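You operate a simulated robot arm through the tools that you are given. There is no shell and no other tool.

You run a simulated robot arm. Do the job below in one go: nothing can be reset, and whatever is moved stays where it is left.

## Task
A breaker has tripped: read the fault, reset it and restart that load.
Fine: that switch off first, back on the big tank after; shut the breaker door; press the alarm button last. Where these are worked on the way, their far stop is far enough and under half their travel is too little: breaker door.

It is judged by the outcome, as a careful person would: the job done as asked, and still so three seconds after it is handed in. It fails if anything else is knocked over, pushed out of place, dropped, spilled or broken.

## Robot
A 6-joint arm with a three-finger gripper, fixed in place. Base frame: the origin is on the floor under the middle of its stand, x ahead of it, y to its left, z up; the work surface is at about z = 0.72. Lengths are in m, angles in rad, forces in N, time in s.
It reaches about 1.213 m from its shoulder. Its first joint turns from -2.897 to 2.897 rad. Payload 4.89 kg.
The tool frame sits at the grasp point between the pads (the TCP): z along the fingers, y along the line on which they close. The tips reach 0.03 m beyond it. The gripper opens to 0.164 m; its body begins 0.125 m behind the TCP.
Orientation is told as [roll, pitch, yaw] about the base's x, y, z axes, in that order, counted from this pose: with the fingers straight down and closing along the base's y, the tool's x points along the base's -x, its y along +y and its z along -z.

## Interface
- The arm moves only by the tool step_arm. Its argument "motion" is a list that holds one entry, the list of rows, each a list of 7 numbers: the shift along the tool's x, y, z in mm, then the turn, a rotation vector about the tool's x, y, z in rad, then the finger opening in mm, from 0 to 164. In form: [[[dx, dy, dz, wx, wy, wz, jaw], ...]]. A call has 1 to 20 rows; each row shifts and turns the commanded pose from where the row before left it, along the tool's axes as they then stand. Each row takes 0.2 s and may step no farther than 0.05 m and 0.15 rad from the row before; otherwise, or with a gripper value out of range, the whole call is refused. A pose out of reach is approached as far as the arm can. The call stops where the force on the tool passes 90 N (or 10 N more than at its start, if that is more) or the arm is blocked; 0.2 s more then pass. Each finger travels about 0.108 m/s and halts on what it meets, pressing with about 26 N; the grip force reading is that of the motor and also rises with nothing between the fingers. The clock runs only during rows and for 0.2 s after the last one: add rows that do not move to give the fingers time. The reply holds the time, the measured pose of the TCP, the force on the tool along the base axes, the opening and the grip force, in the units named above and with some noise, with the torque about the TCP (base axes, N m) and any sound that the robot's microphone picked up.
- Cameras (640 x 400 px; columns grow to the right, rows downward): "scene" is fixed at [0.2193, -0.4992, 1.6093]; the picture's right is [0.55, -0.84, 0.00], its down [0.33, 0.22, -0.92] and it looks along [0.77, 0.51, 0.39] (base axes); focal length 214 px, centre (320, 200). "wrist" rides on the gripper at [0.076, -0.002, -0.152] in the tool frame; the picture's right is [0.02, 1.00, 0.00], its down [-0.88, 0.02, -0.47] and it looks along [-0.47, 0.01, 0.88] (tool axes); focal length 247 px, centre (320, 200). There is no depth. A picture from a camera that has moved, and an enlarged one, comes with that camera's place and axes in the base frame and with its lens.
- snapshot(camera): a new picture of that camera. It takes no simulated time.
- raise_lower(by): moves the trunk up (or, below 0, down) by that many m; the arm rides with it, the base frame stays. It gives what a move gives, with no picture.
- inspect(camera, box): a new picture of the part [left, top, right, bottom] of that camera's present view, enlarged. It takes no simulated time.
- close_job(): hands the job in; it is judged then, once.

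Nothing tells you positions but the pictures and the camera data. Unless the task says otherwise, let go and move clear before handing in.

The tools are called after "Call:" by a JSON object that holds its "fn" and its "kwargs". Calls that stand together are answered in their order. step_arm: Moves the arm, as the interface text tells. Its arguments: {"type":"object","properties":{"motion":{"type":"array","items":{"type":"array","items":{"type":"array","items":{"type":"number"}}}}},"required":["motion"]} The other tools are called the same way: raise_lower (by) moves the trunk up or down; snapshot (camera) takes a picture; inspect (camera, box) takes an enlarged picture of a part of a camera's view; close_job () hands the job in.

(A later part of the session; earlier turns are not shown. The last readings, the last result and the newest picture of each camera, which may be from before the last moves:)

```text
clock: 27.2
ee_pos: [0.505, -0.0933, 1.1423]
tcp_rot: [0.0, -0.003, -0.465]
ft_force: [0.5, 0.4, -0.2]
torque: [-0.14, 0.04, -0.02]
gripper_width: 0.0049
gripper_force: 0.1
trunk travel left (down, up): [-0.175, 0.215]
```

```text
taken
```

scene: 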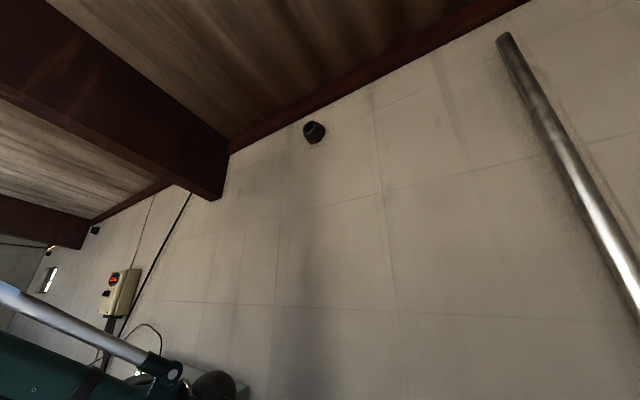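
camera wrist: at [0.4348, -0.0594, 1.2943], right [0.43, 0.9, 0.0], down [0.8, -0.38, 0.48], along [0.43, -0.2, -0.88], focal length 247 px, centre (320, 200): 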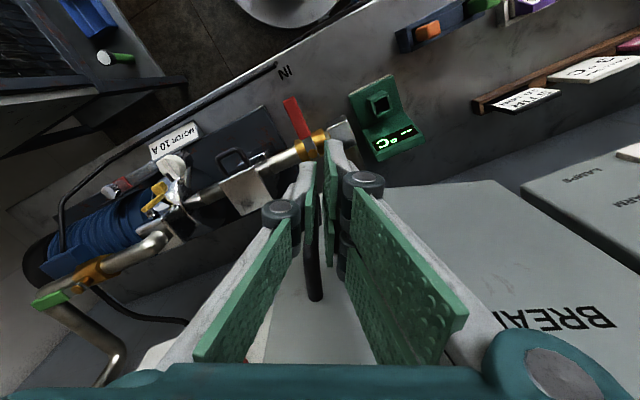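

The door is about 0.4 rad open and the bar sits roughly 3 cm ahead of the pads' centre. I'll open the fingers, move forward to re-centre on the bar and grip it again.

Call:
{"fn": "step_arm", "kwargs": {"motion": [[[0, 0, 0, 0, 0, 0, 40], [0, -2, 0, 0, 0, 0, 50], [0, 0, 0, 0, 0, 0, 50]]]}}

Call:
{"fn": "inspect", "kwargs": {"camera": "wrist", "box": [200, 100, 440, 320]}}

```text
clock: 28.0
ee_pos: [0.5038, -0.095, 1.1424]
tcp_rot: [0.0, -0.005, -0.462]
ft_force: [0.0, 0.9, -0.3]
torque: [0.05, 0.06, 0.01]
gripper_width: 0.0501
gripper_force: 0.0
trunk travel left (down, up): [-0.175, 0.215]
```

```text
1.82 times, centred on (320, 210) of wrist
camera zoom: at [0.4336, -0.0623, 1.294], right [0.43, 0.9, 0.0], down [0.8, -0.38, 0.48], along [0.43, -0.2, -0.88], focal length 449 px, centre (320, 182)
```

zoom: 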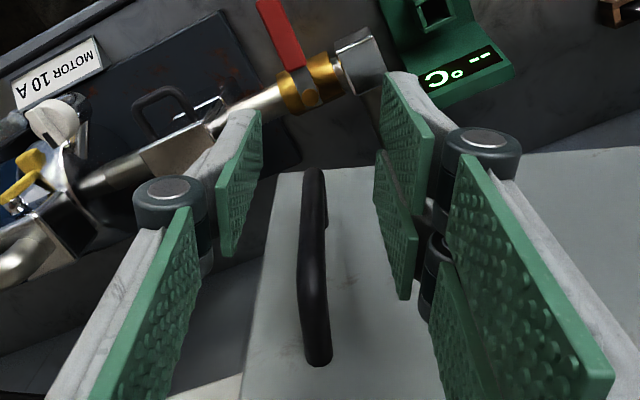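

The bar is clearly visible about 39 mm ahead and 6 mm to the side. I'll move forward to centre it, then grip again.

Call:
{"fn": "step_arm", "kwargs": {"motion": [[[-19, -3, 0, 0, 0, -0.04, 50], [-18, -3, 0, 0, 0, -0.03, 50], [0, 0, 0, 0, 0, 0, 50]]]}}

Call:
{"fn": "inspect", "kwargs": {"camera": "wrist", "box": [200, 100, 440, 320]}}

```text
clock: 28.8
ee_pos: [0.5355, -0.1171, 1.1434]
tcp_rot: [0.0, -0.004, -0.394]
ft_force: [-0.3, 0.4, -0.2]
torque: [0.04, 0.1, -0.02]
gripper_width: 0.0499
gripper_force: 0.0
trunk travel left (down, up): [-0.175, 0.215]
```

```text
1.82 times, centred on (320, 210) of wrist
camera zoom: at [0.4626, -0.0884, 1.2948], right [0.36, 0.93, 0.0], down [0.82, -0.32, 0.48], along [0.44, -0.17, -0.88], focal length 449 px, centre (320, 182)
```

zoom: 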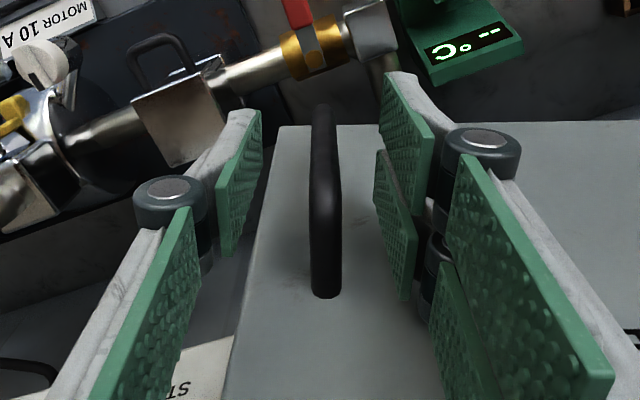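

The bar is centred now. I'll grip it, then open along a corrected arc with the hinge near (0.655, 0.097).

Call:
{"fn": "step_arm", "kwargs": {"motion": [[[0, 0, 0, 0, 0, 0, 25], [0, 0, 0, 0, 0, 0, 5], [0, 0, 0, 0, 0, 0, 0], [0, 0, 0, 0, 0, 0, 0]]]}}

```text
clock: 29.8
ee_pos: [0.5367, -0.1142, 1.1415]
tcp_rot: [0.0, -0.005, -0.394]
ft_force: [11.9, 25.9, -6.2]
torque: [0.12, -0.25, 0.53]
gripper_width: 0.0117
gripper_force: 44.8
trunk travel left (down, up): [-0.175, 0.215]
```

Call:
{"fn": "step_arm", "kwargs": {"motion": [[[0, 1.4, 0, 0, 0, 0, 0], [24.2, 4, 0, 0, 0, 0.1, 0], [0, 0, 0, 0, 0, 0, 0]]]}}

```text
clock: 30.6
ee_pos: [0.5161, -0.1013, 1.1419]
tcp_rot: [0.001, -0.004, -0.494]
ft_force: [11.8, 20.6, 3.1]
torque: [-0.31, -0.29, 0.59]
gripper_width: 0.0115
gripper_force: 45.4
trunk travel left (down, up): [-0.175, 0.215]
```

Call:
{"fn": "step_arm", "kwargs": {"motion": [[[24.2, 6, 0, 0, 0, 0.1, 0], [24.2, 5, 0, 0, 0, 0.1, 0], [0, 0, 0, 0, 0, 0, 0]]]}}

Call:
{"fn": "inspect", "kwargs": {"camera": "wrist", "box": [200, 100, 440, 320]}}

```text
clock: 31.4
ee_pos: [0.4785, -0.0683, 1.1424]
tcp_rot: [0.0, -0.003, -0.693]
ft_force: [-2.2, 1.1, 6.5]
torque: [-0.8, -0.04, 0.39]
gripper_width: 0.0115
gripper_force: 45.1
trunk travel left (down, up): [-0.175, 0.215]
```

```text
1.82 times, centred on (320, 210) of wrist
camera zoom: at [0.4173, -0.0198, 1.2945], right [0.62, 0.78, 0.0], down [0.69, -0.55, 0.48], along [0.37, -0.3, -0.88], focal length 449 px, centre (320, 182)
```

zoom: 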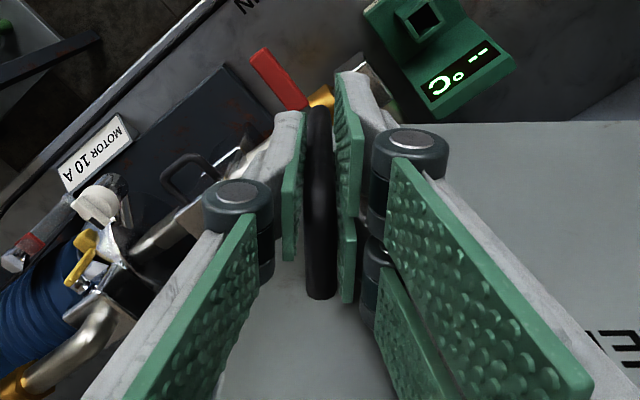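

The grip is holding and the forces are near zero. I'll keep opening.

Call:
{"fn": "step_arm", "kwargs": {"motion": [[[24.2, 5, 0, 0, 0, 0.1, 0], [24.2, 5, 0, 0, 0, 0.1, 0], [0, 0, 0, 0, 0, 0, 0]]]}}

```text
clock: 32.2
ee_pos: [0.4494, -0.0286, 1.1429]
tcp_rot: [0.001, -0.002, -0.894]
ft_force: [-29.5, -17.5, -24.2]
torque: [-0.86, 0.89, 0.12]
gripper_width: 0.0115
gripper_force: 45.0
trunk travel left (down, up): [-0.175, 0.215]
```

Call:
{"fn": "step_arm", "kwargs": {"motion": [[[24.2, 2.8, 1, 0, 0, 0.1, 0], [24.2, 4.2, 0, 0, 0, 0.1, 0], [0, 0, 0, 0, 0, 0, 0]]]}}

Call:
{"fn": "snapshot", "kwargs": {"camera": "wrist"}}

```text
clock: 33.0
ee_pos: [0.4285, 0.0153, 1.1428]
tcp_rot: [0.003, -0.002, -1.093]
ft_force: [-3.1, 2.2, -6.9]
torque: [-0.08, 1.07, 0.57]
gripper_width: 0.0116
gripper_force: 44.8
trunk travel left (down, up): [-0.175, 0.215]
```

```text
taken
camera wrist: at [0.3905, 0.0825, 1.2947], right [0.88, 0.48, 0.0], down [0.42, -0.77, 0.47], along [0.23, -0.42, -0.88], focal length 247 px, centre (320, 200)
```

wrist: 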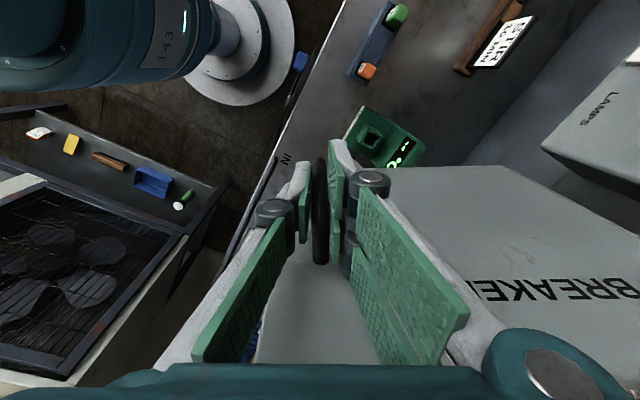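

The door is about 60° open. I'll keep following the arc.

Call:
{"fn": "step_arm", "kwargs": {"motion": [[[24.2, 4.4, 0, 0, 0, 0.1, 0], [24.2, 4.4, 0, 0, 0, 0.1, 0], [0, 0, 0, 0, 0, 0, 0]]]}}

```text
clock: 33.8
ee_pos: [0.4164, 0.0638, 1.142]
tcp_rot: [0.003, -0.002, -1.293]
ft_force: [3.6, 2.2, 16.4]
torque: [-0.54, 0.58, 0.53]
gripper_width: 0.0117
gripper_force: 45.3
trunk travel left (down, up): [-0.175, 0.215]
```

Call:
{"fn": "step_arm", "kwargs": {"motion": [[[24.2, 4.6, -0.5, 0, 0, 0.1, 0], [24.2, 4.6, 0, 0, 0, 0.1, 0], [0, 0, 0, 0, 0, 0, 0]]]}}

```text
clock: 34.6
ee_pos: [0.4151, 0.1129, 1.1436]
tcp_rot: [0.004, -0.003, -1.495]
ft_force: [7.3, 2.7, 32.6]
torque: [-0.61, 0.55, 0.55]
gripper_width: 0.0116
gripper_force: 44.6
trunk travel left (down, up): [-0.175, 0.215]
```

Call:
{"fn": "step_arm", "kwargs": {"motion": [[[24.2, 4.6, -1.5, 0, 0, 0.1, 0], [24.2, 4.6, 0, 0, 0, 0.1, 0], [0, 0, 0, 0, 0, 0, 0]]]}}

Call:
{"fn": "snapshot", "kwargs": {"camera": "wrist"}}

```text
clock: 35.4
ee_pos: [0.4224, 0.1614, 1.1411]
tcp_rot: [0.003, 0.0, -1.695]
ft_force: [16.5, -1.5, 7.7]
torque: [-0.34, 0.73, 0.74]
gripper_width: 0.0115
gripper_force: 45.2
trunk travel left (down, up): [-0.175, 0.215]
```

```text
taken
camera wrist: at [0.4287, 0.2374, 1.2944], right [0.99, -0.1, 0.0], down [-0.09, -0.88, 0.47], along [-0.05, -0.47, -0.88], focal length 247 px, centre (320, 200)
```

wrist: 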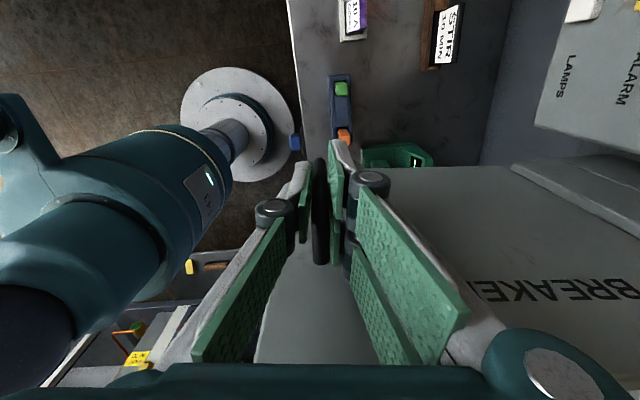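

The door is about 95° open. I'll try a little further toward its stop.

Call:
{"fn": "step_arm", "kwargs": {"motion": [[[24.2, 4.8, 0, 0, 0, 0.1, 0], [24.2, 4.8, 0, 0, 0, 0.1, 0], [0, 0, 0, 0, 0, 0, 0]]]}}

```text
clock: 36.2
ee_pos: [0.4376, 0.2049, 1.143]
tcp_rot: [0.003, 0.001, -1.895]
ft_force: [-7.4, -26.4, -14.5]
torque: [0.65, 1.77, 1.0]
gripper_width: 0.0119
gripper_force: 45.7
trunk travel left (down, up): [-0.175, 0.215]
```

There's now about 27 N resisting the opening, which may be the far stop. I'll look and probe once more gently.

Call:
{"fn": "step_arm", "kwargs": {"motion": [[[10, 2, 0, 0, 0, 0.04, 0], [0, 0, 0, 0, 0, 0, 0]]]}}

Call:
{"fn": "snapshot", "kwargs": {"camera": "wrist"}}

```text
clock: 36.8
ee_pos: [0.4511, 0.2153, 1.144]
tcp_rot: [0.005, 0.003, -1.933]
ft_force: [52.7, -22.0, -1.3]
torque: [0.76, -0.28, 1.5]
gripper_width: 0.0002
gripper_force: 44.4
trunk travel left (down, up): [-0.175, 0.215]
```

```text
taken
camera wrist: at [0.4737, 0.288, 1.2955], right [0.94, -0.33, 0.0], down [-0.3, -0.83, 0.47], along [-0.15, -0.45, -0.88], focal length 247 px, centre (320, 200)
```

wrist: 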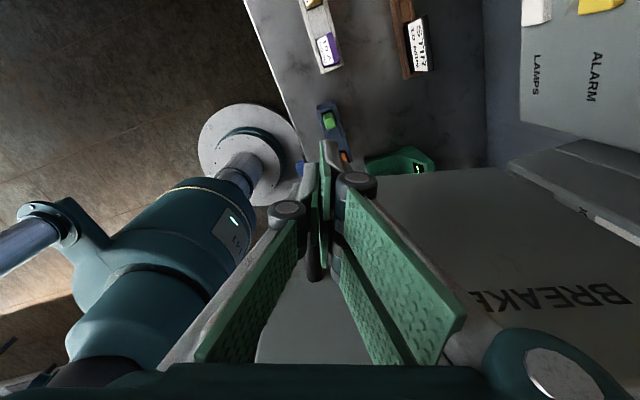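

The door hit its far stop at about 105° and the bar slipped off the pads. I'll back straight away from the door and then look at the opened box.

Call:
{"fn": "step_arm", "kwargs": {"motion": [[[15, 0, 0, 0, 0, 0, 0], [20, 0, 0, 0, 0, 0, 0], [25, 0, -20, 0, 0, 0, 0], [0, 0, 0, 0, 0, 0, 0]]]}}

Call:
{"fn": "snapshot", "kwargs": {"camera": "wrist"}}

```text
clock: 37.8
ee_pos: [0.4678, 0.2714, 1.1615]
tcp_rot: [0.002, 0.0, -1.934]
ft_force: [0.5, -0.1, -0.9]
torque: [0.05, 0.12, -0.02]
gripper_width: 0.0001
gripper_force: 44.6
trunk travel left (down, up): [-0.175, 0.215]
```

```text
taken
camera wrist: at [0.4915, 0.3441, 1.3138], right [0.94, -0.33, 0.0], down [-0.3, -0.83, 0.47], along [-0.16, -0.45, -0.88], focal length 247 px, centre (320, 200)
```

wrist: 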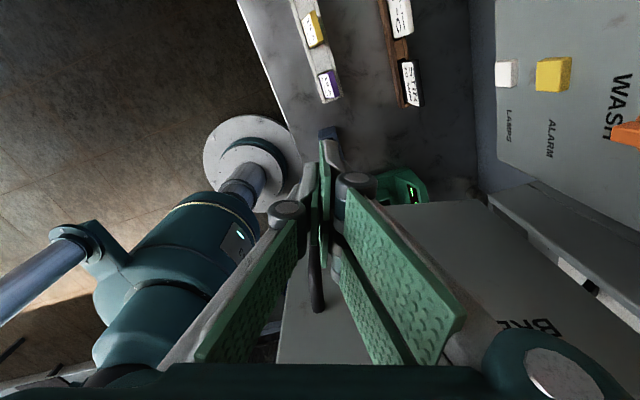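

Clear. I'll rise, turn the wrist back and move across above the open door to look into the box.

Call:
{"fn": "step_arm", "kwargs": {"motion": [[[0, 0, -45, 0, 0, 0, 0], [0, 0, -45, 0, 0, 0, 0], [0, 0, -45, 0, 0, 0, 0], [0, 0, -45, 0, 0, 0, 0], [0, 0, -45, 0, 0, -0.14, 0], [0, 0, 0, 0, 0, -0.149, 0], [0, 0, 0, 0, 0, -0.149, 0], [0, 0, 0, 0, 0, -0.149, 0], [0, 0, 0, 0, 0, -0.149, 0], [0, 0, 0, 0, 0, -0.149, 0], [0, 0, 0, 0, 0, -0.149, 0], [0, 0, 0, 0, 0, -0.149, 0], [0, 0, 0, 0, 0, -0.149, 0], [0, 0, 0, 0, 0, -0.149, 0], [0, 0, 0, 0, 0, -0.149, 0], [0, 0, 0, 0, 0, -0.149, 0], [0, 0, 0, 0, 0, -0.149, 0], [0, 0, 0, 0, 0, 0, 0]]]}}

Call:
{"fn": "step_arm", "kwargs": {"motion": [[[0, -45, 0, 0, 0, 0, 0], [0, -45, 0, 0, 0, 0, 0], [0, -45, 0, 0, 0, 0, 0], [0, -45, 0, 0, 0, 0, 0], [0, -45, 0, 0, 0, 0, 0], [0, -45, 0, 0, 0, 0, 0], [0, -35, 0, 0, 0, 0, 0], [0, 0, 0, 0, 0, 0, 0]]]}}

Call:
{"fn": "snapshot", "kwargs": {"camera": "wrist"}}

```text
clock: 41.6
ee_pos: [0.4649, 0.2703, 1.3872]
tcp_rot: [-0.003, -0.001, -0.002]
ft_force: [0.4, -0.1, 0.3]
torque: [0.0, 0.0, 0.02]
gripper_width: 0.0002
gripper_force: 45.4
trunk travel left (down, up): [-0.175, 0.215]
```

```text
clock: 43.4
ee_pos: [0.4655, -0.0342, 1.3898]
tcp_rot: [-0.001, -0.002, -0.003]
ft_force: [0.0, -0.2, -0.2]
torque: [0.0, 0.01, 0.01]
gripper_width: 0.0
gripper_force: 44.8
trunk travel left (down, up): [-0.175, 0.215]
```

```text
taken
camera wrist: at [0.3876, -0.0348, 1.5421], right [-0.02, 1.0, 0.0], down [0.88, 0.02, 0.48], along [0.48, 0.01, -0.88], focal length 247 px, centre (320, 200)
```

wrist: 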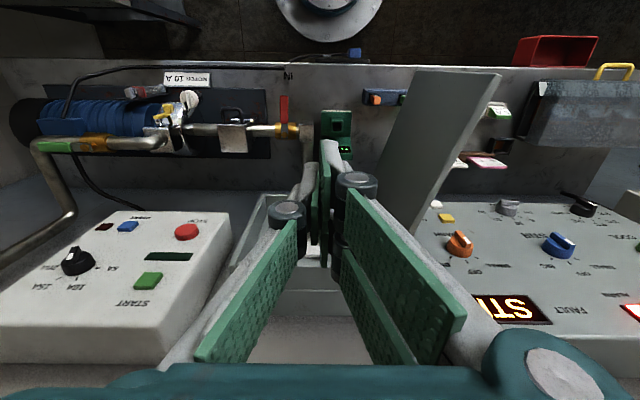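

The door stands open past 90°. The closed fingers block my view of the interior, so I'll open them and tilt toward the box.

Call:
{"fn": "step_arm", "kwargs": {"motion": [[[10, 0, -20, 0, -0.13, 0, 60], [10, 0, -20, 0, -0.13, 0, 110], [10, 0, 0, 0, -0.13, 0, 150], [0, 0, 0, 0, 0, 0, 164], [0, 0, 0, 0, 0, 0, 164]]]}}

Call:
{"fn": "snapshot", "kwargs": {"camera": "wrist"}}

Call:
{"fn": "inspect", "kwargs": {"camera": "wrist", "box": [220, 80, 420, 220]}}

```text
clock: 44.6
ee_pos: [0.4327, -0.0342, 1.4243]
tcp_rot: [-0.001, -0.394, -0.003]
ft_force: [-1.7, 0.1, 0.3]
torque: [-0.01, -0.16, -0.02]
gripper_width: 0.1639
gripper_force: 0.0
trunk travel left (down, up): [-0.175, 0.215]
```

```text
taken
camera wrist: at [0.3017, -0.0346, 1.5363], right [-0.02, 1.0, -0.01], down [0.63, 0.02, 0.77], along [0.77, 0.01, -0.63], focal length 247 px, centre (320, 200)
```

wrist: 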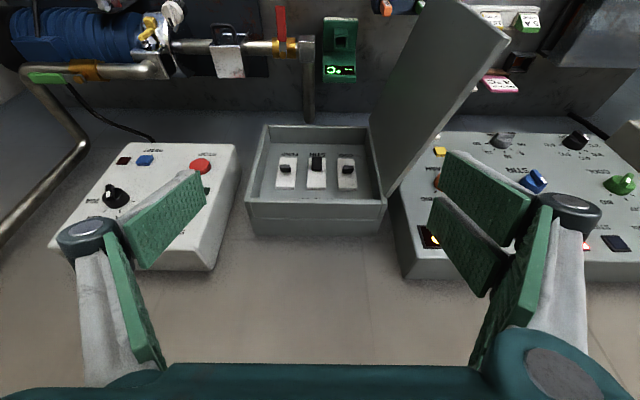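

```text
2.86 times, centred on (320, 150) of wrist
camera zoom: at [0.3017, -0.0346, 1.5363], right [-0.02, 1.0, -0.01], down [0.63, 0.02, 0.77], along [0.77, 0.01, -0.63], focal length 706 px, centre (320, 343)
```

zoom: 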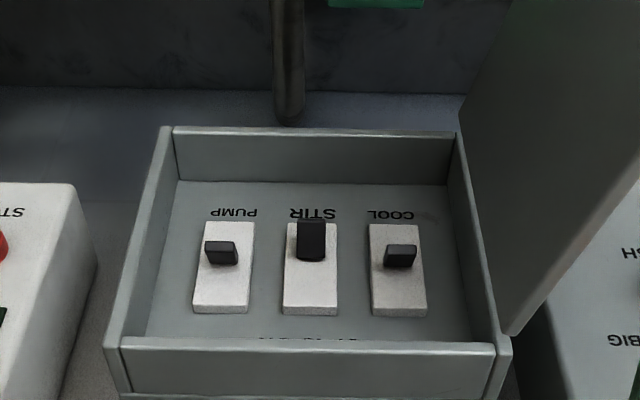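

The box holds three breakers labelled PUMP, STIR and COOL, and the STIR lever sits differently from its neighbours. I'll zoom in and then get a more frontal view.

Call:
{"fn": "inspect", "kwargs": {"camera": "wrist", "box": [270, 130, 380, 210]}}

Call:
{"fn": "step_arm", "kwargs": {"motion": [[[0, 0, 0, 0, -0.14, 0, 164], [20, 0, 20, 0, -0.14, 0, 164], [30, 0, 20, 0, -0.14, 0, 164], [30, 0, 0, 0, -0.14, 0, 164], [30, 0, 0, 0, 0, 0, 164], [0, 0, 0, 0, 0, 0, 164]]]}}

Call:
{"fn": "snapshot", "kwargs": {"camera": "wrist"}}

```text
5.00 times, centred on (325, 170) of wrist
camera zoom: at [0.3017, -0.0346, 1.5363], right [-0.02, 1.0, -0.01], down [0.63, 0.02, 0.77], along [0.77, 0.01, -0.63], focal length 1235 px, centre (295, 350)
```

zoom: 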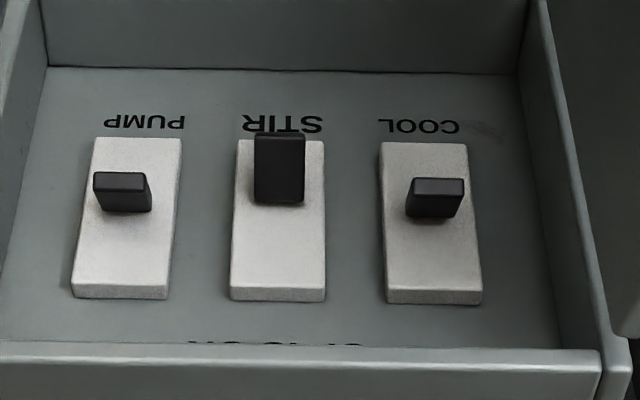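

```text
clock: 46.0
ee_pos: [0.4437, -0.0488, 1.3208]
tcp_rot: [-0.003, -0.951, -0.003]
ft_force: [-0.5, -0.3, 0.0]
torque: [-0.05, 0.0, -0.06]
gripper_width: 0.1639
gripper_force: 0.2
out of reach, approached as far as the arm can: row 3, 4, 5
trunk travel left (down, up): [-0.175, 0.215]
```

```text
taken
camera wrist: at [0.2743, -0.0507, 1.347], right [-0.01, 1.0, -0.02], down [0.13, 0.02, 0.99], along [0.99, 0.01, -0.13], focal length 247 px, centre (320, 200)
```

wrist: 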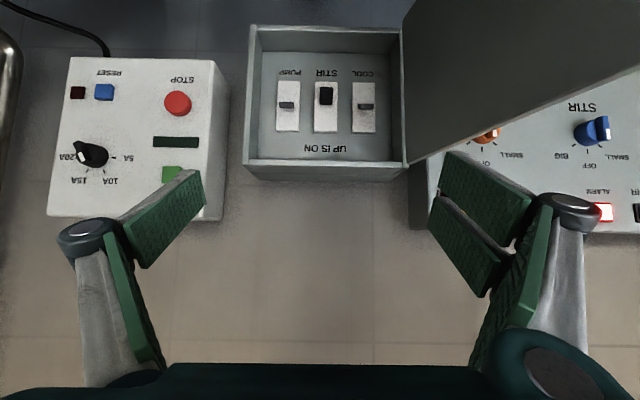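

Call:
{"fn": "inspect", "kwargs": {"camera": "wrist", "box": [240, 20, 420, 180]}}

Call:
{"fn": "inspect", "kwargs": {"camera": "wrist", "box": [270, 60, 390, 160]}}

```text
2.50 times, centred on (330, 100) of wrist
camera zoom: at [0.2743, -0.0507, 1.347], right [-0.01, 1.0, -0.02], down [0.13, 0.02, 0.99], along [0.99, 0.01, -0.13], focal length 617 px, centre (295, 450)
```

zoom: 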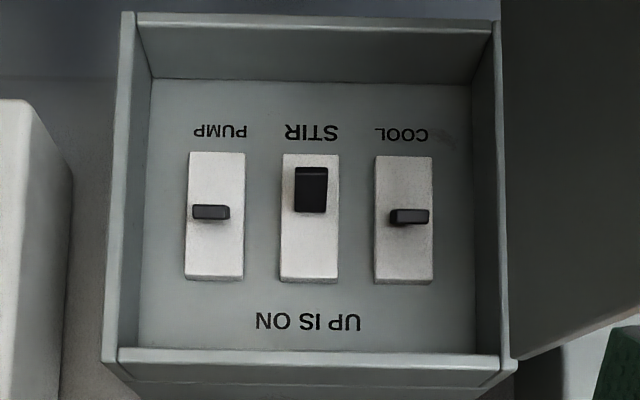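

```text
4.00 times, centred on (330, 110) of wrist
camera zoom: at [0.2743, -0.0507, 1.347], right [-0.01, 1.0, -0.02], down [0.13, 0.02, 0.99], along [0.99, 0.01, -0.13], focal length 988 px, centre (280, 560)
```

zoom: 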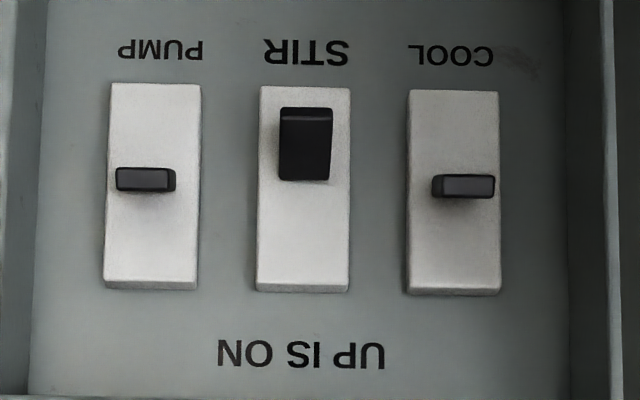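

The label says UP IS ON. PUMP and COOL levers point up, and STIR is down with its tip near (0.686, -0.038, 1.094), so STIR tripped. I'll close the fingers and bring the fist in front of the open box.

Call:
{"fn": "step_arm", "kwargs": {"motion": [[[0, 2, 20, 0, 0, 0, 110], [2, 2, 30, 0, 0, 0, 60], [2, 2, 35, 0, 0, 0, 20], [4, 2, 40, 0, 0, 0, 0], [4, 2, 40, 0, -0.1, 0, 0], [4, 1, 38, 0, -0.1, 0, 0], [0, 0, 0, 0, 0, 0, 0]]]}}

Call:
{"fn": "snapshot", "kwargs": {"camera": "wrist"}}

```text
clock: 47.6
ee_pos: [0.6036, -0.0433, 1.1916]
tcp_rot: [-0.002, -1.152, -0.003]
ft_force: [2.9, -0.2, -1.0]
torque: [0.0, 0.11, 0.09]
gripper_width: 0.0001
gripper_force: 26.0
trunk travel left (down, up): [-0.175, 0.215]
```

```text
taken
camera wrist: at [0.4326, -0.044, 1.1835], right [0.0, 1.0, -0.02], down [-0.07, 0.02, 1.0], along [1.0, 0.01, 0.07], focal length 247 px, centre (320, 200)
```

wrist: 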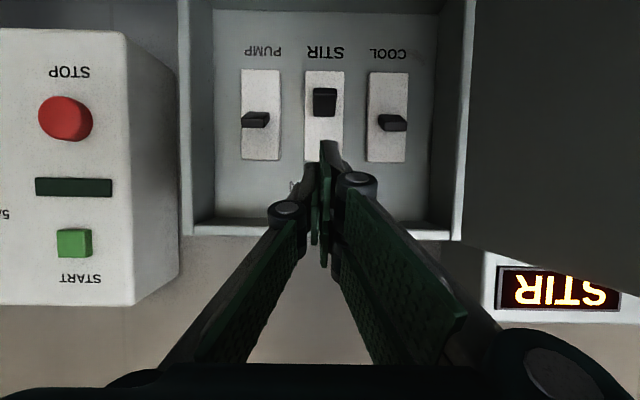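

Call:
{"fn": "inspect", "kwargs": {"camera": "wrist", "box": [220, 40, 430, 190]}}

```text
2.67 times, centred on (325, 115) of wrist
camera zoom: at [0.4326, -0.044, 1.1835], right [0.0, 1.0, -0.02], down [-0.07, 0.02, 1.0], along [1.0, 0.01, 0.07], focal length 659 px, centre (307, 427)
```

zoom: 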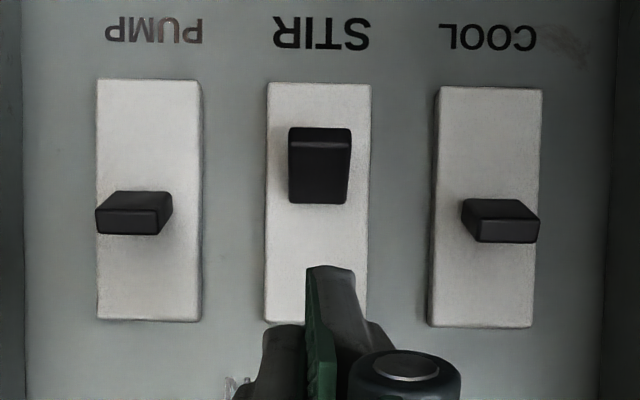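

All three levers are clear in this view: PUMP and COOL are up, and STIR is fully down. As with a real reset I'll first press STIR firmly down to its OFF stop, then push it up. I'll enter above the STIR lever with the closed fist.

Call:
{"fn": "step_arm", "kwargs": {"motion": [[[24, 5, 11, 0, 0, 0, 0], [-9, 0, 20, 0, 0, 0, 0], [-9, 0, 20, 0, 0, 0, 0], [-7, 0, 15, 0, 0, 0, 0], [0, 0, 0, 0, 0, 0, 0]]]}}

Call:
{"fn": "snapshot", "kwargs": {"camera": "wrist"}}

```text
clock: 48.8
ee_pos: [0.6628, -0.0376, 1.1677]
tcp_rot: [-0.003, -1.152, -0.001]
ft_force: [0.5, 0.0, 0.2]
torque: [-0.01, 0.06, 0.06]
gripper_width: 0.0001
gripper_force: 26.3
trunk travel left (down, up): [-0.175, 0.215]
```

```text
taken
camera wrist: at [0.4915, -0.0383, 1.1594], right [0.0, 1.0, -0.02], down [-0.07, 0.02, 1.0], along [1.0, 0.01, 0.07], focal length 247 px, centre (320, 200)
```

wrist: 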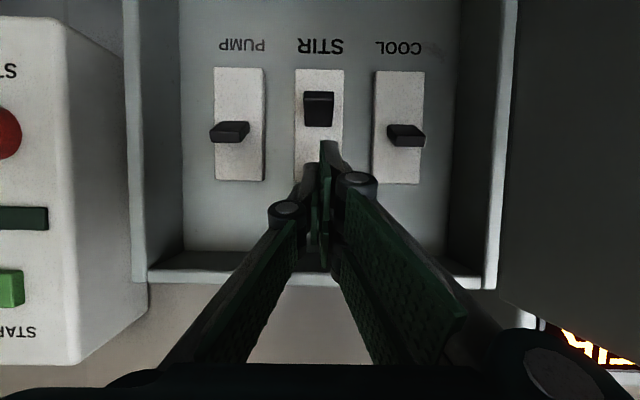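

The fist is right above the STIR lever. I'll level the tool a bit more so its lower edge leads, then lower it onto the lever.

Call:
{"fn": "step_arm", "kwargs": {"motion": [[[0, 0, 0, 0, -0.15, 0, 0], [0, 0, 0, 0, -0.15, 0, 0], [0, 0, 7, 0, 0, 0, 0], [15, 0, 2, 0, 0, 0, 0], [10, 0, 1, 0, 0, 0, 0], [0, 0, 0, 0, 0, 0, 0]]]}}

Call:
{"fn": "snapshot", "kwargs": {"camera": "wrist"}}

```text
clock: 50.2
ee_pos: [0.6686, -0.0374, 1.1404]
tcp_rot: [-0.01, -1.451, 0.006]
ft_force: [0.0, -0.5, 1.2]
torque: [0.01, -0.01, 0.0]
gripper_width: 0.0
gripper_force: 26.2
trunk travel left (down, up): [-0.175, 0.215]
```

```text
taken
camera wrist: at [0.508, -0.0382, 1.0828], right [0.0, 1.0, -0.02], down [-0.37, 0.02, 0.93], along [0.93, 0.01, 0.37], focal length 247 px, centre (320, 200)
```

wrist: 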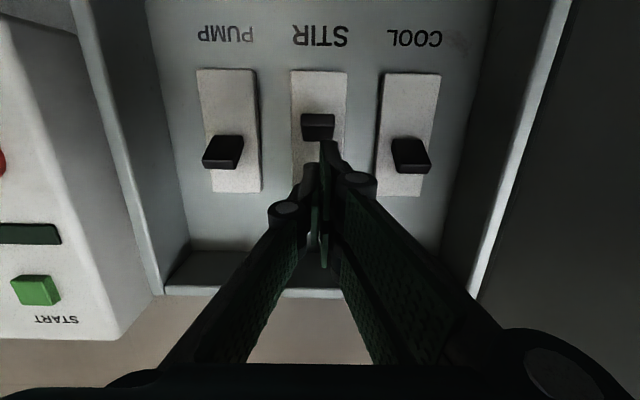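

The fingertip is just above the STIR lever. I'll lower it in small steps and watch the force.

Call:
{"fn": "step_arm", "kwargs": {"motion": [[[6, 0, 0.7, 0, 0, 0, 0], [5, 0, 0.6, 0, 0, 0, 0]]]}}

```text
clock: 50.8
ee_pos: [0.6689, -0.0377, 1.1416]
tcp_rot: [-0.011, -1.453, 0.006]
ft_force: [-0.2, 0.6, 0.0]
torque: [0.0, 0.03, 0.0]
gripper_width: 0.0001
gripper_force: 25.8
out of reach, approached as far as the arm can: row 1, 2
trunk travel left (down, up): [-0.175, 0.215]
```

The arm can't go lower in this pose because it's folded too tight. Lowering the trunk should free that up, so I'll back out of the box and then bring the trunk down.

Call:
{"fn": "step_arm", "kwargs": {"motion": [[[-15, 0, -2, 0, 0, 0, 0], [-5, 0, -5, 0, 0.15, 0, 0], [0, 0, 0, 0, 0.15, 0, 0], [0, 0, -33, 0, 0, 0, 0], [0, 0, -33, 0, 0, 0, 0], [0, 0, -10, 0, 0, 0, 0], [0, 0, 0, 0, 0, 0, 0]]]}}

Call:
{"fn": "snapshot", "kwargs": {"camera": "wrist"}}

Call:
{"fn": "snapshot", "kwargs": {"camera": "scene"}}

```text
clock: 52.4
ee_pos: [0.5967, -0.037, 1.1914]
tcp_rot: [-0.005, -1.153, -0.003]
ft_force: [-0.5, -0.2, 0.2]
torque: [0.0, -0.02, -0.04]
gripper_width: 0.0
gripper_force: 26.2
trunk travel left (down, up): [-0.175, 0.215]
```

```text
taken
camera wrist: at [0.4247, -0.0373, 1.1844], right [0.0, 1.0, -0.02], down [-0.07, 0.02, 1.0], along [1.0, 0.01, 0.07], focal length 247 px, centre (320, 200)
```

wrist: 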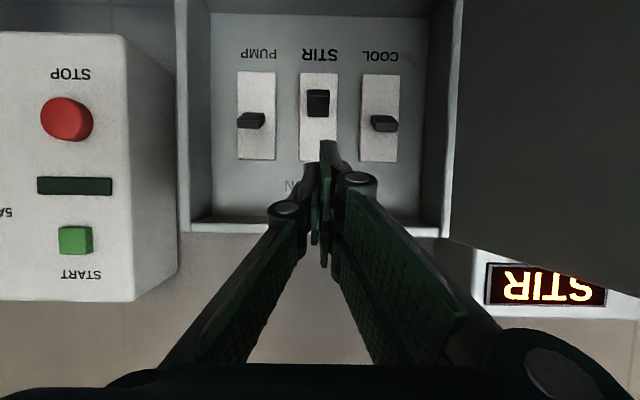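

```text
taken
```

scene: 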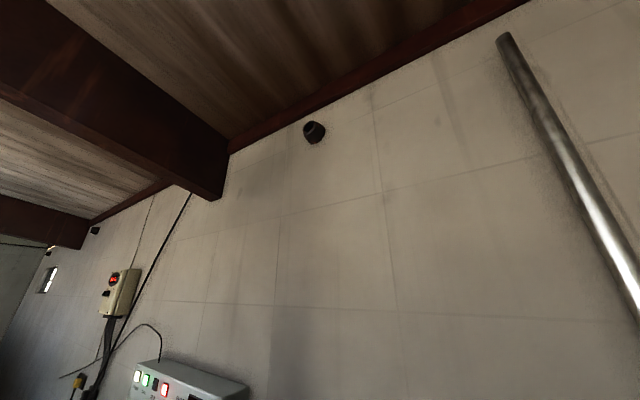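

Clear of the box. I'll lower the trunk by 0.12 m.

Call:
{"fn": "raise_lower", "kwargs": {"by": -0.12}}

Call:
{"fn": "snapshot", "kwargs": {"camera": "wrist"}}

```text
clock: 53.9
ee_pos: [0.5963, -0.0368, 1.0711]
tcp_rot: [-0.004, -1.152, -0.002]
ft_force: [-0.6, 0.3, -0.4]
torque: [0.03, 0.03, -0.01]
gripper_width: 0.0
gripper_force: 26.9
trunk travel left (down, up): [-0.055, 0.335]
```

```text
taken
camera wrist: at [0.4255, -0.0374, 1.0643], right [0.0, 1.0, -0.02], down [-0.07, 0.02, 1.0], along [1.0, 0.01, 0.07], focal length 247 px, centre (320, 200)
```

wrist: 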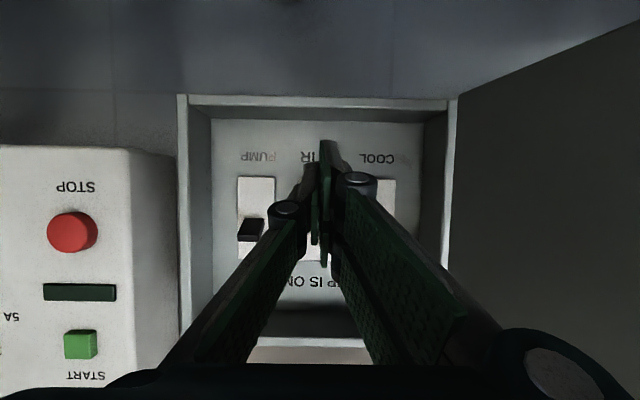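

Next I'll come back up level with the space above the STIR lever, move in and level the tool again.

Call:
{"fn": "step_arm", "kwargs": {"motion": [[[-29, 0, -13, 0, 0, 0, 0], [-29, 0, -13, 0, 0, 0, 0], [-29, 0, -13, 0, 0, 0, 0], [-13, 0, 30, 0, 0, 0, 0], [-13, 0, 30, 0, 0, 0, 0], [0, 0, 0, 0, -0.15, 0, 0], [0, 0, 0, 0, -0.15, 0, 0], [0, 0, 7, 0, 0, 0, 0], [0, 0, 0, 0, 0, 0, 0]]]}}

Call:
{"fn": "snapshot", "kwargs": {"camera": "wrist"}}

```text
clock: 55.9
ee_pos: [0.6692, -0.0375, 1.1655]
tcp_rot: [-0.012, -1.452, 0.008]
ft_force: [0.2, 0.4, 0.6]
torque: [-0.03, 0.02, 0.01]
gripper_width: 0.0
gripper_force: 26.0
trunk travel left (down, up): [-0.055, 0.335]
```

```text
taken
camera wrist: at [0.5079, -0.0379, 1.1077], right [0.0, 1.0, -0.02], down [-0.37, 0.02, 0.93], along [0.93, 0.01, 0.37], focal length 247 px, centre (320, 200)
```

wrist: 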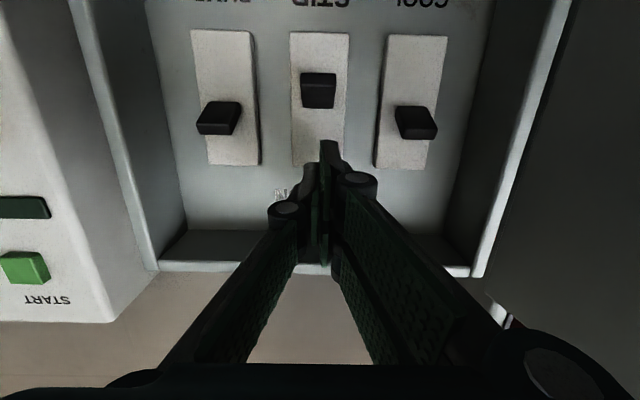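

Now in position above the lever. I'll lower onto it in steps.

Call:
{"fn": "step_arm", "kwargs": {"motion": [[[15, 0, 2, 0, 0, 0, 0], [10, 0, 1, 0, 0, 0, 0], [6, 0, 1, 0, 0, 0, 0], [5, 0, 0.5, 0, 0, 0, 0]]]}}

Call:
{"fn": "snapshot", "kwargs": {"camera": "wrist"}}

```text
clock: 56.9
ee_pos: [0.668, -0.0372, 1.134]
tcp_rot: [-0.009, -1.457, 0.0]
ft_force: [-4.5, 1.7, 53.5]
torque: [0.21, -1.09, 0.05]
gripper_width: 0.0002
gripper_force: 25.9
trunk travel left (down, up): [-0.055, 0.335]
```

```text
taken
camera wrist: at [0.5068, -0.0378, 1.0744], right [0.0, 1.0, -0.02], down [-0.37, 0.02, 0.93], along [0.93, 0.0, 0.37], focal length 247 px, centre (320, 200)
```

wrist: 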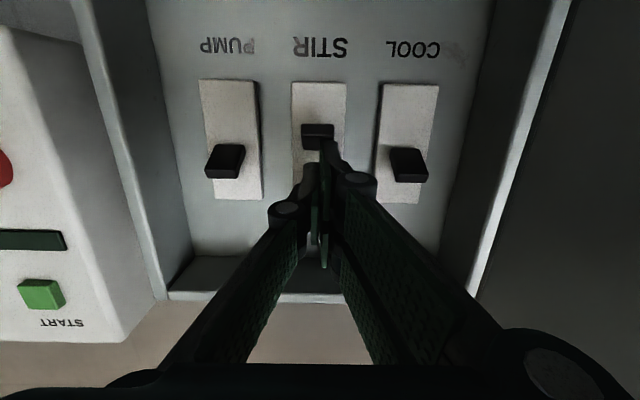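

The lever didn't move under about 53 N, so it's already hard against the OFF stop. I'll lift off, back out and drop below the lever to push it up.

Call:
{"fn": "step_arm", "kwargs": {"motion": [[[-20, 0, 0, 0, 0, 0, 0], [0, 0, -25, 0, 0.08, 0, 0], [0, 0, -30, 0, 0.07, 0, 0], [0, 0, -10, 0, 0, 0, 0], [0, 0, 0, 0, 0, 0, 0]]]}}

```text
clock: 58.1
ee_pos: [0.6074, -0.0369, 1.1613]
tcp_rot: [-0.003, -1.302, -0.001]
ft_force: [0.6, -0.5, 0.2]
torque: [0.0, 0.0, 0.0]
gripper_width: 0.0
gripper_force: 26.3
trunk travel left (down, up): [-0.055, 0.335]
```

Call:
{"fn": "step_arm", "kwargs": {"motion": [[[37, 0, 10, 0, 0, 0, 0], [37, 0, 10, 0, 0, 0, 0], [36, 0, 10, 0, 0, 0, 0], [0, 0, 0, 0, 0, 0, 0]]]}}

Call:
{"fn": "snapshot", "kwargs": {"camera": "wrist"}}

```text
clock: 59.1
ee_pos: [0.6079, -0.0382, 1.0479]
tcp_rot: [-0.004, -1.301, -0.001]
ft_force: [-0.6, 0.1, 0.9]
torque: [-0.01, 0.01, 0.04]
gripper_width: 0.0
gripper_force: 25.7
trunk travel left (down, up): [-0.055, 0.335]
```

```text
taken
camera wrist: at [0.4393, -0.0385, 1.0148], right [0.0, 1.0, -0.02], down [-0.22, 0.02, 0.97], along [0.97, 0.01, 0.22], focal length 247 px, centre (320, 200)
```

wrist: 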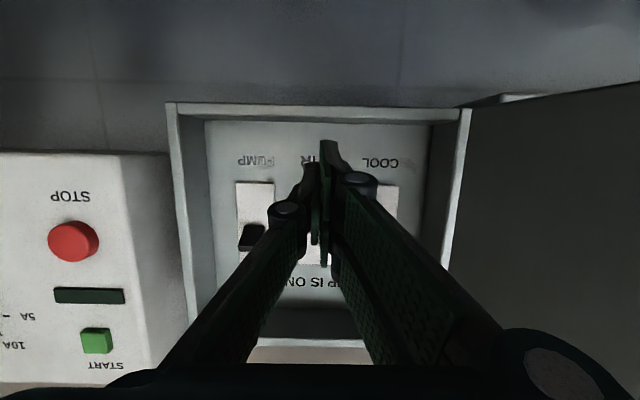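

The fist lines up below the STIR lever with clearance to the lower rim. I'll move in.

Call:
{"fn": "step_arm", "kwargs": {"motion": [[[-5, 0, 20, 0, 0, 0, 0], [-5, 0, 20, 0, 0, 0, 0], [-5, 0, 17, 0, 0, 0, 0], [0, 0, 0, 0, 0, 0, 0]]]}}

Call:
{"fn": "snapshot", "kwargs": {"camera": "wrist"}}

```text
clock: 60.1
ee_pos: [0.6658, -0.0376, 1.0473]
tcp_rot: [-0.005, -1.303, 0.0]
ft_force: [-0.3, -0.9, 0.0]
torque: [-0.05, 0.01, -0.01]
gripper_width: 0.0001
gripper_force: 25.8
trunk travel left (down, up): [-0.055, 0.335]
```

```text
taken
camera wrist: at [0.4972, -0.0387, 1.014], right [0.0, 1.0, -0.02], down [-0.22, 0.02, 0.97], along [0.97, 0.01, 0.22], focal length 247 px, centre (320, 200)
```

wrist: 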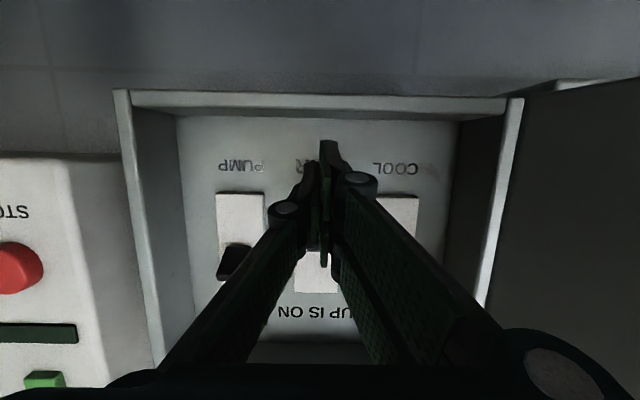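

I'm inside, below the lever. I'll push straight up in small steps.

Call:
{"fn": "step_arm", "kwargs": {"motion": [[[-9.6, 0, -2.6, 0, 0, 0, 0], [-9.6, 0, -2.6, 0, 0, 0, 0]]]}}

```text
clock: 60.7
ee_pos: [0.6664, -0.0383, 1.0669]
tcp_rot: [-0.006, -1.302, 0.0]
ft_force: [-0.6, -0.6, -2.4]
torque: [0.01, 0.0, 0.0]
gripper_width: 0.0001
gripper_force: 26.2
trunk travel left (down, up): [-0.055, 0.335]
```

Call:
{"fn": "step_arm", "kwargs": {"motion": [[[-5.8, 0, -1.6, 0, 0, 0, 0], [-5.8, 0, -1.6, 0, 0, 0, 0], [0, 0, 0, 0, 0, 0, 0]]]}}

Call:
{"fn": "snapshot", "kwargs": {"camera": "wrist"}}

```text
clock: 61.5
ee_pos: [0.6664, -0.0378, 1.0775]
tcp_rot: [-0.004, -1.302, -0.001]
ft_force: [-0.3, 0.3, -0.5]
torque: [-0.03, -0.01, -0.01]
gripper_width: 0.0
gripper_force: 25.8
trunk travel left (down, up): [-0.055, 0.335]
```

```text
taken
camera wrist: at [0.4979, -0.0379, 1.0454], right [0.0, 1.0, -0.02], down [-0.22, 0.02, 0.97], along [0.97, 0.01, 0.22], focal length 247 px, centre (320, 200)
```

wrist: 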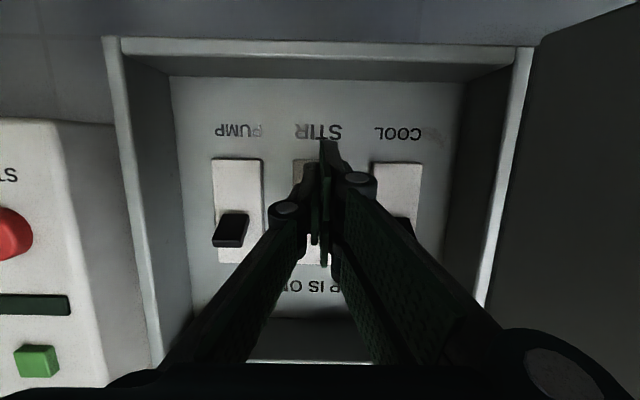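

Call:
{"fn": "step_arm", "kwargs": {"motion": [[[-5.8, 0, -1.6, 0, 0, 0, 0], [-3.9, 0, -1.1, 0, 0, 0, 0]]]}}

```text
clock: 62.1
ee_pos: [0.6655, -0.036, 1.0874]
tcp_rot: [-0.003, -1.302, -0.002]
ft_force: [0.2, 1.1, -0.2]
torque: [-0.02, -0.02, -0.02]
gripper_width: 0.0003
gripper_force: 25.8
trunk travel left (down, up): [-0.055, 0.335]
```

Call:
{"fn": "step_arm", "kwargs": {"motion": [[[-4.8, 0, -1.3, 0, 0, 0, 0], [-3, 0, -0.8, 0, 0, 0, 0]]]}}

Call:
{"fn": "snapshot", "kwargs": {"camera": "wrist"}}

```text
clock: 62.7
ee_pos: [0.6658, -0.0364, 1.0941]
tcp_rot: [-0.005, -1.296, 0.0]
ft_force: [-8.8, -3.5, -40.6]
torque: [-0.01, 1.18, -0.08]
gripper_width: 0.0
gripper_force: 25.9
trunk travel left (down, up): [-0.055, 0.335]
```

```text
taken
camera wrist: at [0.4971, -0.0374, 1.061], right [0.0, 1.0, -0.02], down [-0.22, 0.02, 0.98], along [0.98, 0.01, 0.22], focal length 247 px, centre (320, 200)
```

wrist: 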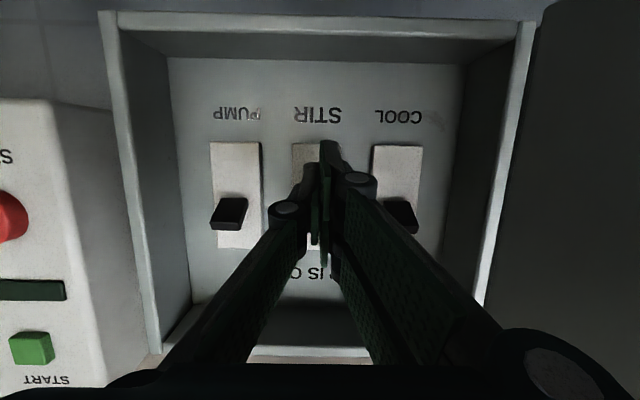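

I now feel about 40 N, consistent with the lever against its upper stop. I'll drop slightly, withdraw and check.

Call:
{"fn": "step_arm", "kwargs": {"motion": [[[19, 0, 5, 0, 0, 0, 0], [19, 0, 5, 0, 0, 0, 0], [6, 0, -24, 0, 0, 0, 0], [6, 0, -24, 0, 0, 0, 0], [4, 0, -15, 0, 0, 0, 0], [0, 0, 0, 0, 0, 0, 0]]]}}

Call:
{"fn": "step_arm", "kwargs": {"motion": [[[-36, 0, -10, 0, 0, 0, 0], [-36, 0, -10, 0, 0, 0, 0], [-36, 0, -10, 0, 0, 0, 0], [-36, 0, -10, 0, 0, 0, 0], [0, 0, 0, 0, 0, 0, 0]]]}}

Call:
{"fn": "snapshot", "kwargs": {"camera": "wrist"}}

```text
clock: 64.1
ee_pos: [0.5993, -0.0364, 1.0585]
tcp_rot: [-0.006, -1.303, 0.001]
ft_force: [0.9, -1.0, -0.1]
torque: [0.0, -0.01, 0.01]
gripper_width: 0.0003
gripper_force: 25.8
trunk travel left (down, up): [-0.055, 0.335]
```

```text
clock: 65.3
ee_pos: [0.597, -0.0382, 1.2097]
tcp_rot: [-0.005, -1.301, -0.002]
ft_force: [0.6, 0.7, 0.1]
torque: [0.04, 0.01, 0.01]
gripper_width: 0.0003
gripper_force: 25.5
trunk travel left (down, up): [-0.055, 0.335]
```

```text
taken
camera wrist: at [0.4284, -0.0379, 1.1763], right [0.0, 1.0, -0.02], down [-0.22, 0.02, 0.97], along [0.97, 0.01, 0.22], focal length 247 px, centre (320, 200)
```

wrist: 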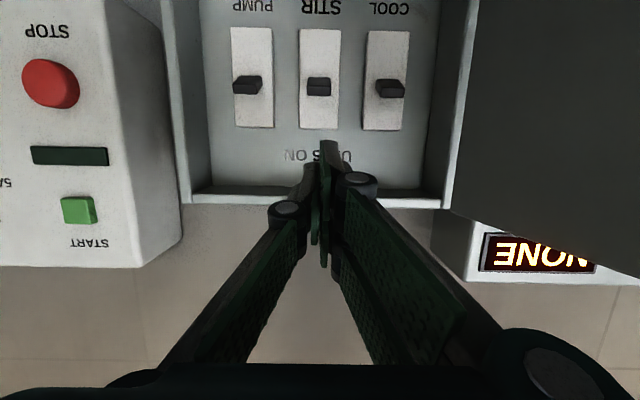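

The STIR breaker now matches the others and the fault display reads NONE, so the reset worked. Next I'll put STIR back on BIG: rise above the open door, cross over and approach the knob again.

Call:
{"fn": "step_arm", "kwargs": {"motion": [[[-34, 0, -20, 0, 0, 0, 0], [-34, 0, -20, 0, 0, 0, 0], [-34, 0, -20, 0, 0, 0, 0], [-34, 0, -20, 0, 0, 0, 0], [-34, 0, -20, 0, 0, 0, 0], [0, 0, 0, 0, 0.15, 0, 0], [0, 0, 0, 0, 0.15, 0, 0], [0, 0, 0, 0, 0.15, 0, 0], [0, 0, 0, 0, 0.15, 0, 0], [0, 0, 0, 0, 0, 0, 0]]]}}

Call:
{"fn": "snapshot", "kwargs": {"camera": "wrist"}}

```text
clock: 67.5
ee_pos: [0.5484, -0.037, 1.3989]
tcp_rot: [-0.002, -0.702, -0.003]
ft_force: [0.5, -0.5, 0.2]
torque: [-0.01, -0.02, 0.0]
gripper_width: 0.0
gripper_force: 25.9
trunk travel left (down, up): [-0.055, 0.335]
```

```text
taken
camera wrist: at [0.3909, -0.0368, 1.4653], right [-0.01, 1.0, -0.02], down [0.37, 0.02, 0.93], along [0.93, 0.01, -0.37], focal length 247 px, centre (320, 200)
```

wrist: 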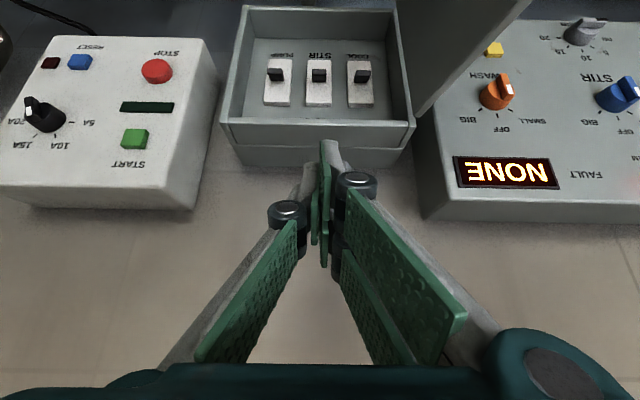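

All three levers now sit at ON and the display reads NONE. I'll cross over to the STIR knob and return the tool to horizontal.

Call:
{"fn": "step_arm", "kwargs": {"motion": [[[0, 43, 0, 0, 0, 0, 0], [0, 43, 0, 0, 0, 0, 0], [0, 43, 0, 0, 0, 0, 0], [0, 43, 0, 0, 0, 0, 0], [0, 43, 0, 0, 0, 0, 0], [0, 43, 0, 0, 0, 0, 0], [0, 43, 0, 0, 0, 0, 0], [0, 43, 0, 0, 0, 0, 0], [0, 43, 0, 0, 0, 0, 0], [0, 43, 0, 0, 0, 0, 0], [0, 38, 0, 0, 0, 0, 0], [0, 0, 0, 0, 0, 0, 0]]]}}

Call:
{"fn": "step_arm", "kwargs": {"motion": [[[0, 0, 0, 0, -0.145, 0, 30], [0, 0, 0, 0, -0.145, 0, 50], [0, 0, 0, 0, -0.145, 0, 50], [0, 0, 0, 0, -0.145, 0, 50], [0, 0, 0, 0, -0.145, 0, 50], [0, 0, 0, 0, -0.144, 0, 50], [40, 0, -5, 0, 0, 0, 50], [40, 0, -5, 0, 0, 0, 50], [40, 0, -5, 0, 0, 0, 50], [40, 0, -5, 0, 0, 0, 50], [40, 0, 0, 0, 0, 0, 50], [36, 0, 0, 0, 0, 0, 50], [0, 0, 0, 0, 0, 0, 50]]]}}

Call:
{"fn": "snapshot", "kwargs": {"camera": "wrist"}}

```text
clock: 70.1
ee_pos: [0.5513, 0.4341, 1.3967]
tcp_rot: [-0.002, -0.704, -0.004]
ft_force: [-0.4, -0.3, 0.0]
torque: [0.0, 0.01, 0.03]
gripper_width: 0.0
gripper_force: 26.1
trunk travel left (down, up): [-0.055, 0.335]
```

```text
clock: 72.9
ee_pos: [0.5289, 0.4313, 1.1623]
tcp_rot: [-2.39, -1.569, 2.384]
ft_force: [-0.3, -0.2, -0.2]
torque: [0.0, 0.03, -0.04]
gripper_width: 0.05
gripper_force: 0.1
trunk travel left (down, up): [-0.055, 0.335]
```

```text
taken
camera wrist: at [0.3753, 0.4304, 1.0872], right [0.01, 1.0, -0.02], down [-0.47, 0.02, 0.88], along [0.88, 0.01, 0.47], focal length 247 px, centre (320, 200)
```

wrist: 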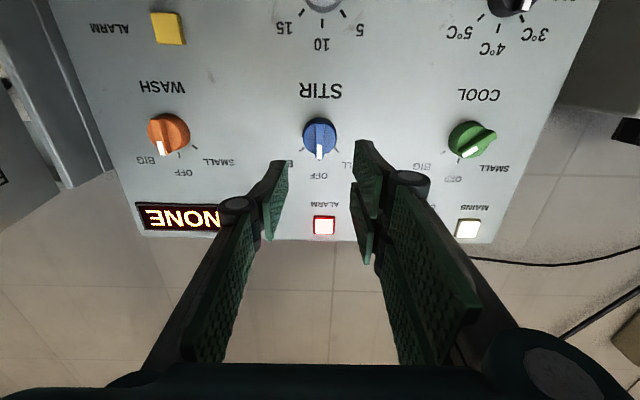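

STIR is still at OFF. I'll move onto the bar and grip it.

Call:
{"fn": "step_arm", "kwargs": {"motion": [[[0, 0, 40, 0, 0, 0, 50], [0, 0, 40, 0, 0, 0, 50], [0, 0, 20, 0, 0, 0, 50], [0, 0, 10, 0, 0, 0, 50], [0, 0, 0, 0, 0, 0, 50]]]}}

Call:
{"fn": "inspect", "kwargs": {"camera": "wrist", "box": [220, 90, 420, 230]}}

```text
clock: 74.1
ee_pos: [0.6411, 0.4299, 1.1616]
tcp_rot: [-2.425, -1.569, 2.419]
ft_force: [-0.7, -0.2, -1.3]
torque: [0.03, 0.02, 0.0]
gripper_width: 0.0498
gripper_force: 0.0
trunk travel left (down, up): [-0.055, 0.335]
```

```text
2.86 times, centred on (320, 160) of wrist
camera zoom: at [0.4872, 0.4307, 1.0858], right [0.01, 1.0, -0.02], down [-0.47, 0.02, 0.88], along [0.88, 0.01, 0.47], focal length 706 px, centre (320, 314)
```

zoom: 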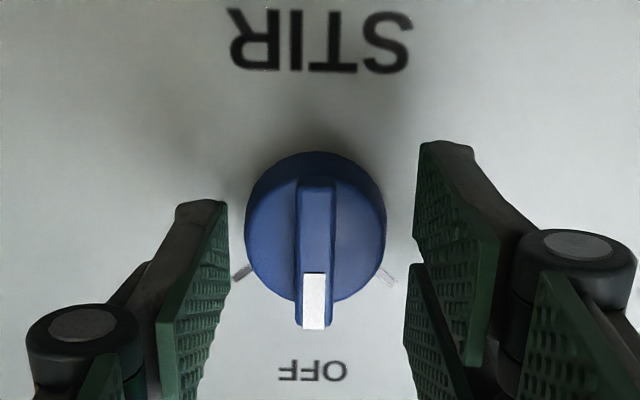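

The bar is centred, so I'll close on it.

Call:
{"fn": "step_arm", "kwargs": {"motion": [[[0, 0, 0, 0, 0, 0, 25], [0, 0, 0, 0, 0, 0, 10], [0, 0, 0, 0, 0, 0, 5], [0, 0, 0, 0, 0, 0, 5]]]}}

```text
clock: 75.1
ee_pos: [0.641, 0.4313, 1.1619]
tcp_rot: [-2.711, -1.569, 2.705]
ft_force: [4.3, -16.5, -2.7]
torque: [0.09, -0.54, -0.53]
gripper_width: 0.011
gripper_force: 45.2
trunk travel left (down, up): [-0.055, 0.335]
```

Call:
{"fn": "step_arm", "kwargs": {"motion": [[[0, -0.7, 0, 0, 0, 0, 5], [0, 0, 0, 0, 0, 0.11, 5], [0, 0, 0, 0, 0, 0.11, 5], [0, 0, 0, 0, 0, 0.11, 5]]]}}

```text
clock: 76.1
ee_pos: [0.6414, 0.4313, 1.1623]
tcp_rot: [1.576, -1.24, -1.578]
ft_force: [-4.2, -5.9, -3.3]
torque: [0.02, 1.43, 0.31]
gripper_width: 0.0111
gripper_force: 44.6
trunk travel left (down, up): [-0.055, 0.335]
```

Call:
{"fn": "step_arm", "kwargs": {"motion": [[[0, 0, 0, 0, 0, 0.11, 5], [0, 0, 0, 0, 0, 0.11, 5], [0, 0, 0, 0, 0, 0.11, 5]]]}}

```text
clock: 76.9
ee_pos: [0.6398, 0.4322, 1.1643]
tcp_rot: [1.574, -0.911, -1.575]
ft_force: [-9.9, 8.6, 2.4]
torque: [-0.01, 0.89, 1.01]
gripper_width: 0.0111
gripper_force: 45.2
trunk travel left (down, up): [-0.055, 0.335]
```

Call:
{"fn": "step_arm", "kwargs": {"motion": [[[0, 0, 0, 0, 0, 0.1, 5], [0, 0, 0, 0, 0, 0.08, 5], [0, 0, 0, 0, 0, 0.06, 5], [0, 0, 0, 0, 0, 0, 5]]]}}

Call:
{"fn": "snapshot", "kwargs": {"camera": "wrist"}}

```text
clock: 77.9
ee_pos: [0.6405, 0.4325, 1.1627]
tcp_rot: [1.577, -0.673, -1.579]
ft_force: [2.0, 30.4, 38.9]
torque: [-1.22, -0.91, 0.91]
gripper_width: 0.0109
gripper_force: 45.1
trunk travel left (down, up): [-0.055, 0.335]
```

```text
taken
camera wrist: at [0.4875, 0.4916, 1.1138], right [0.0, 0.64, 0.77], down [-0.48, -0.68, 0.56], along [0.88, -0.37, 0.31], focal length 247 px, centre (320, 200)
```

wrist: 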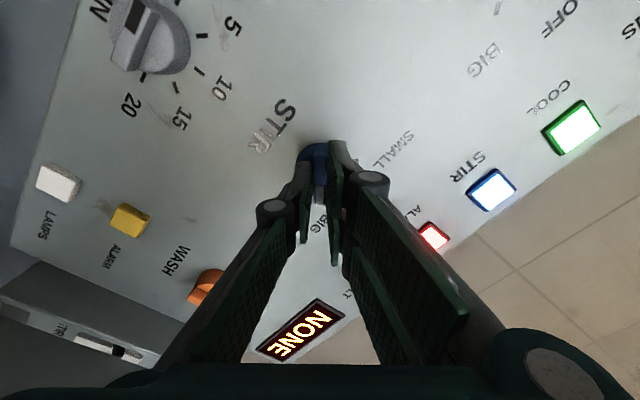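

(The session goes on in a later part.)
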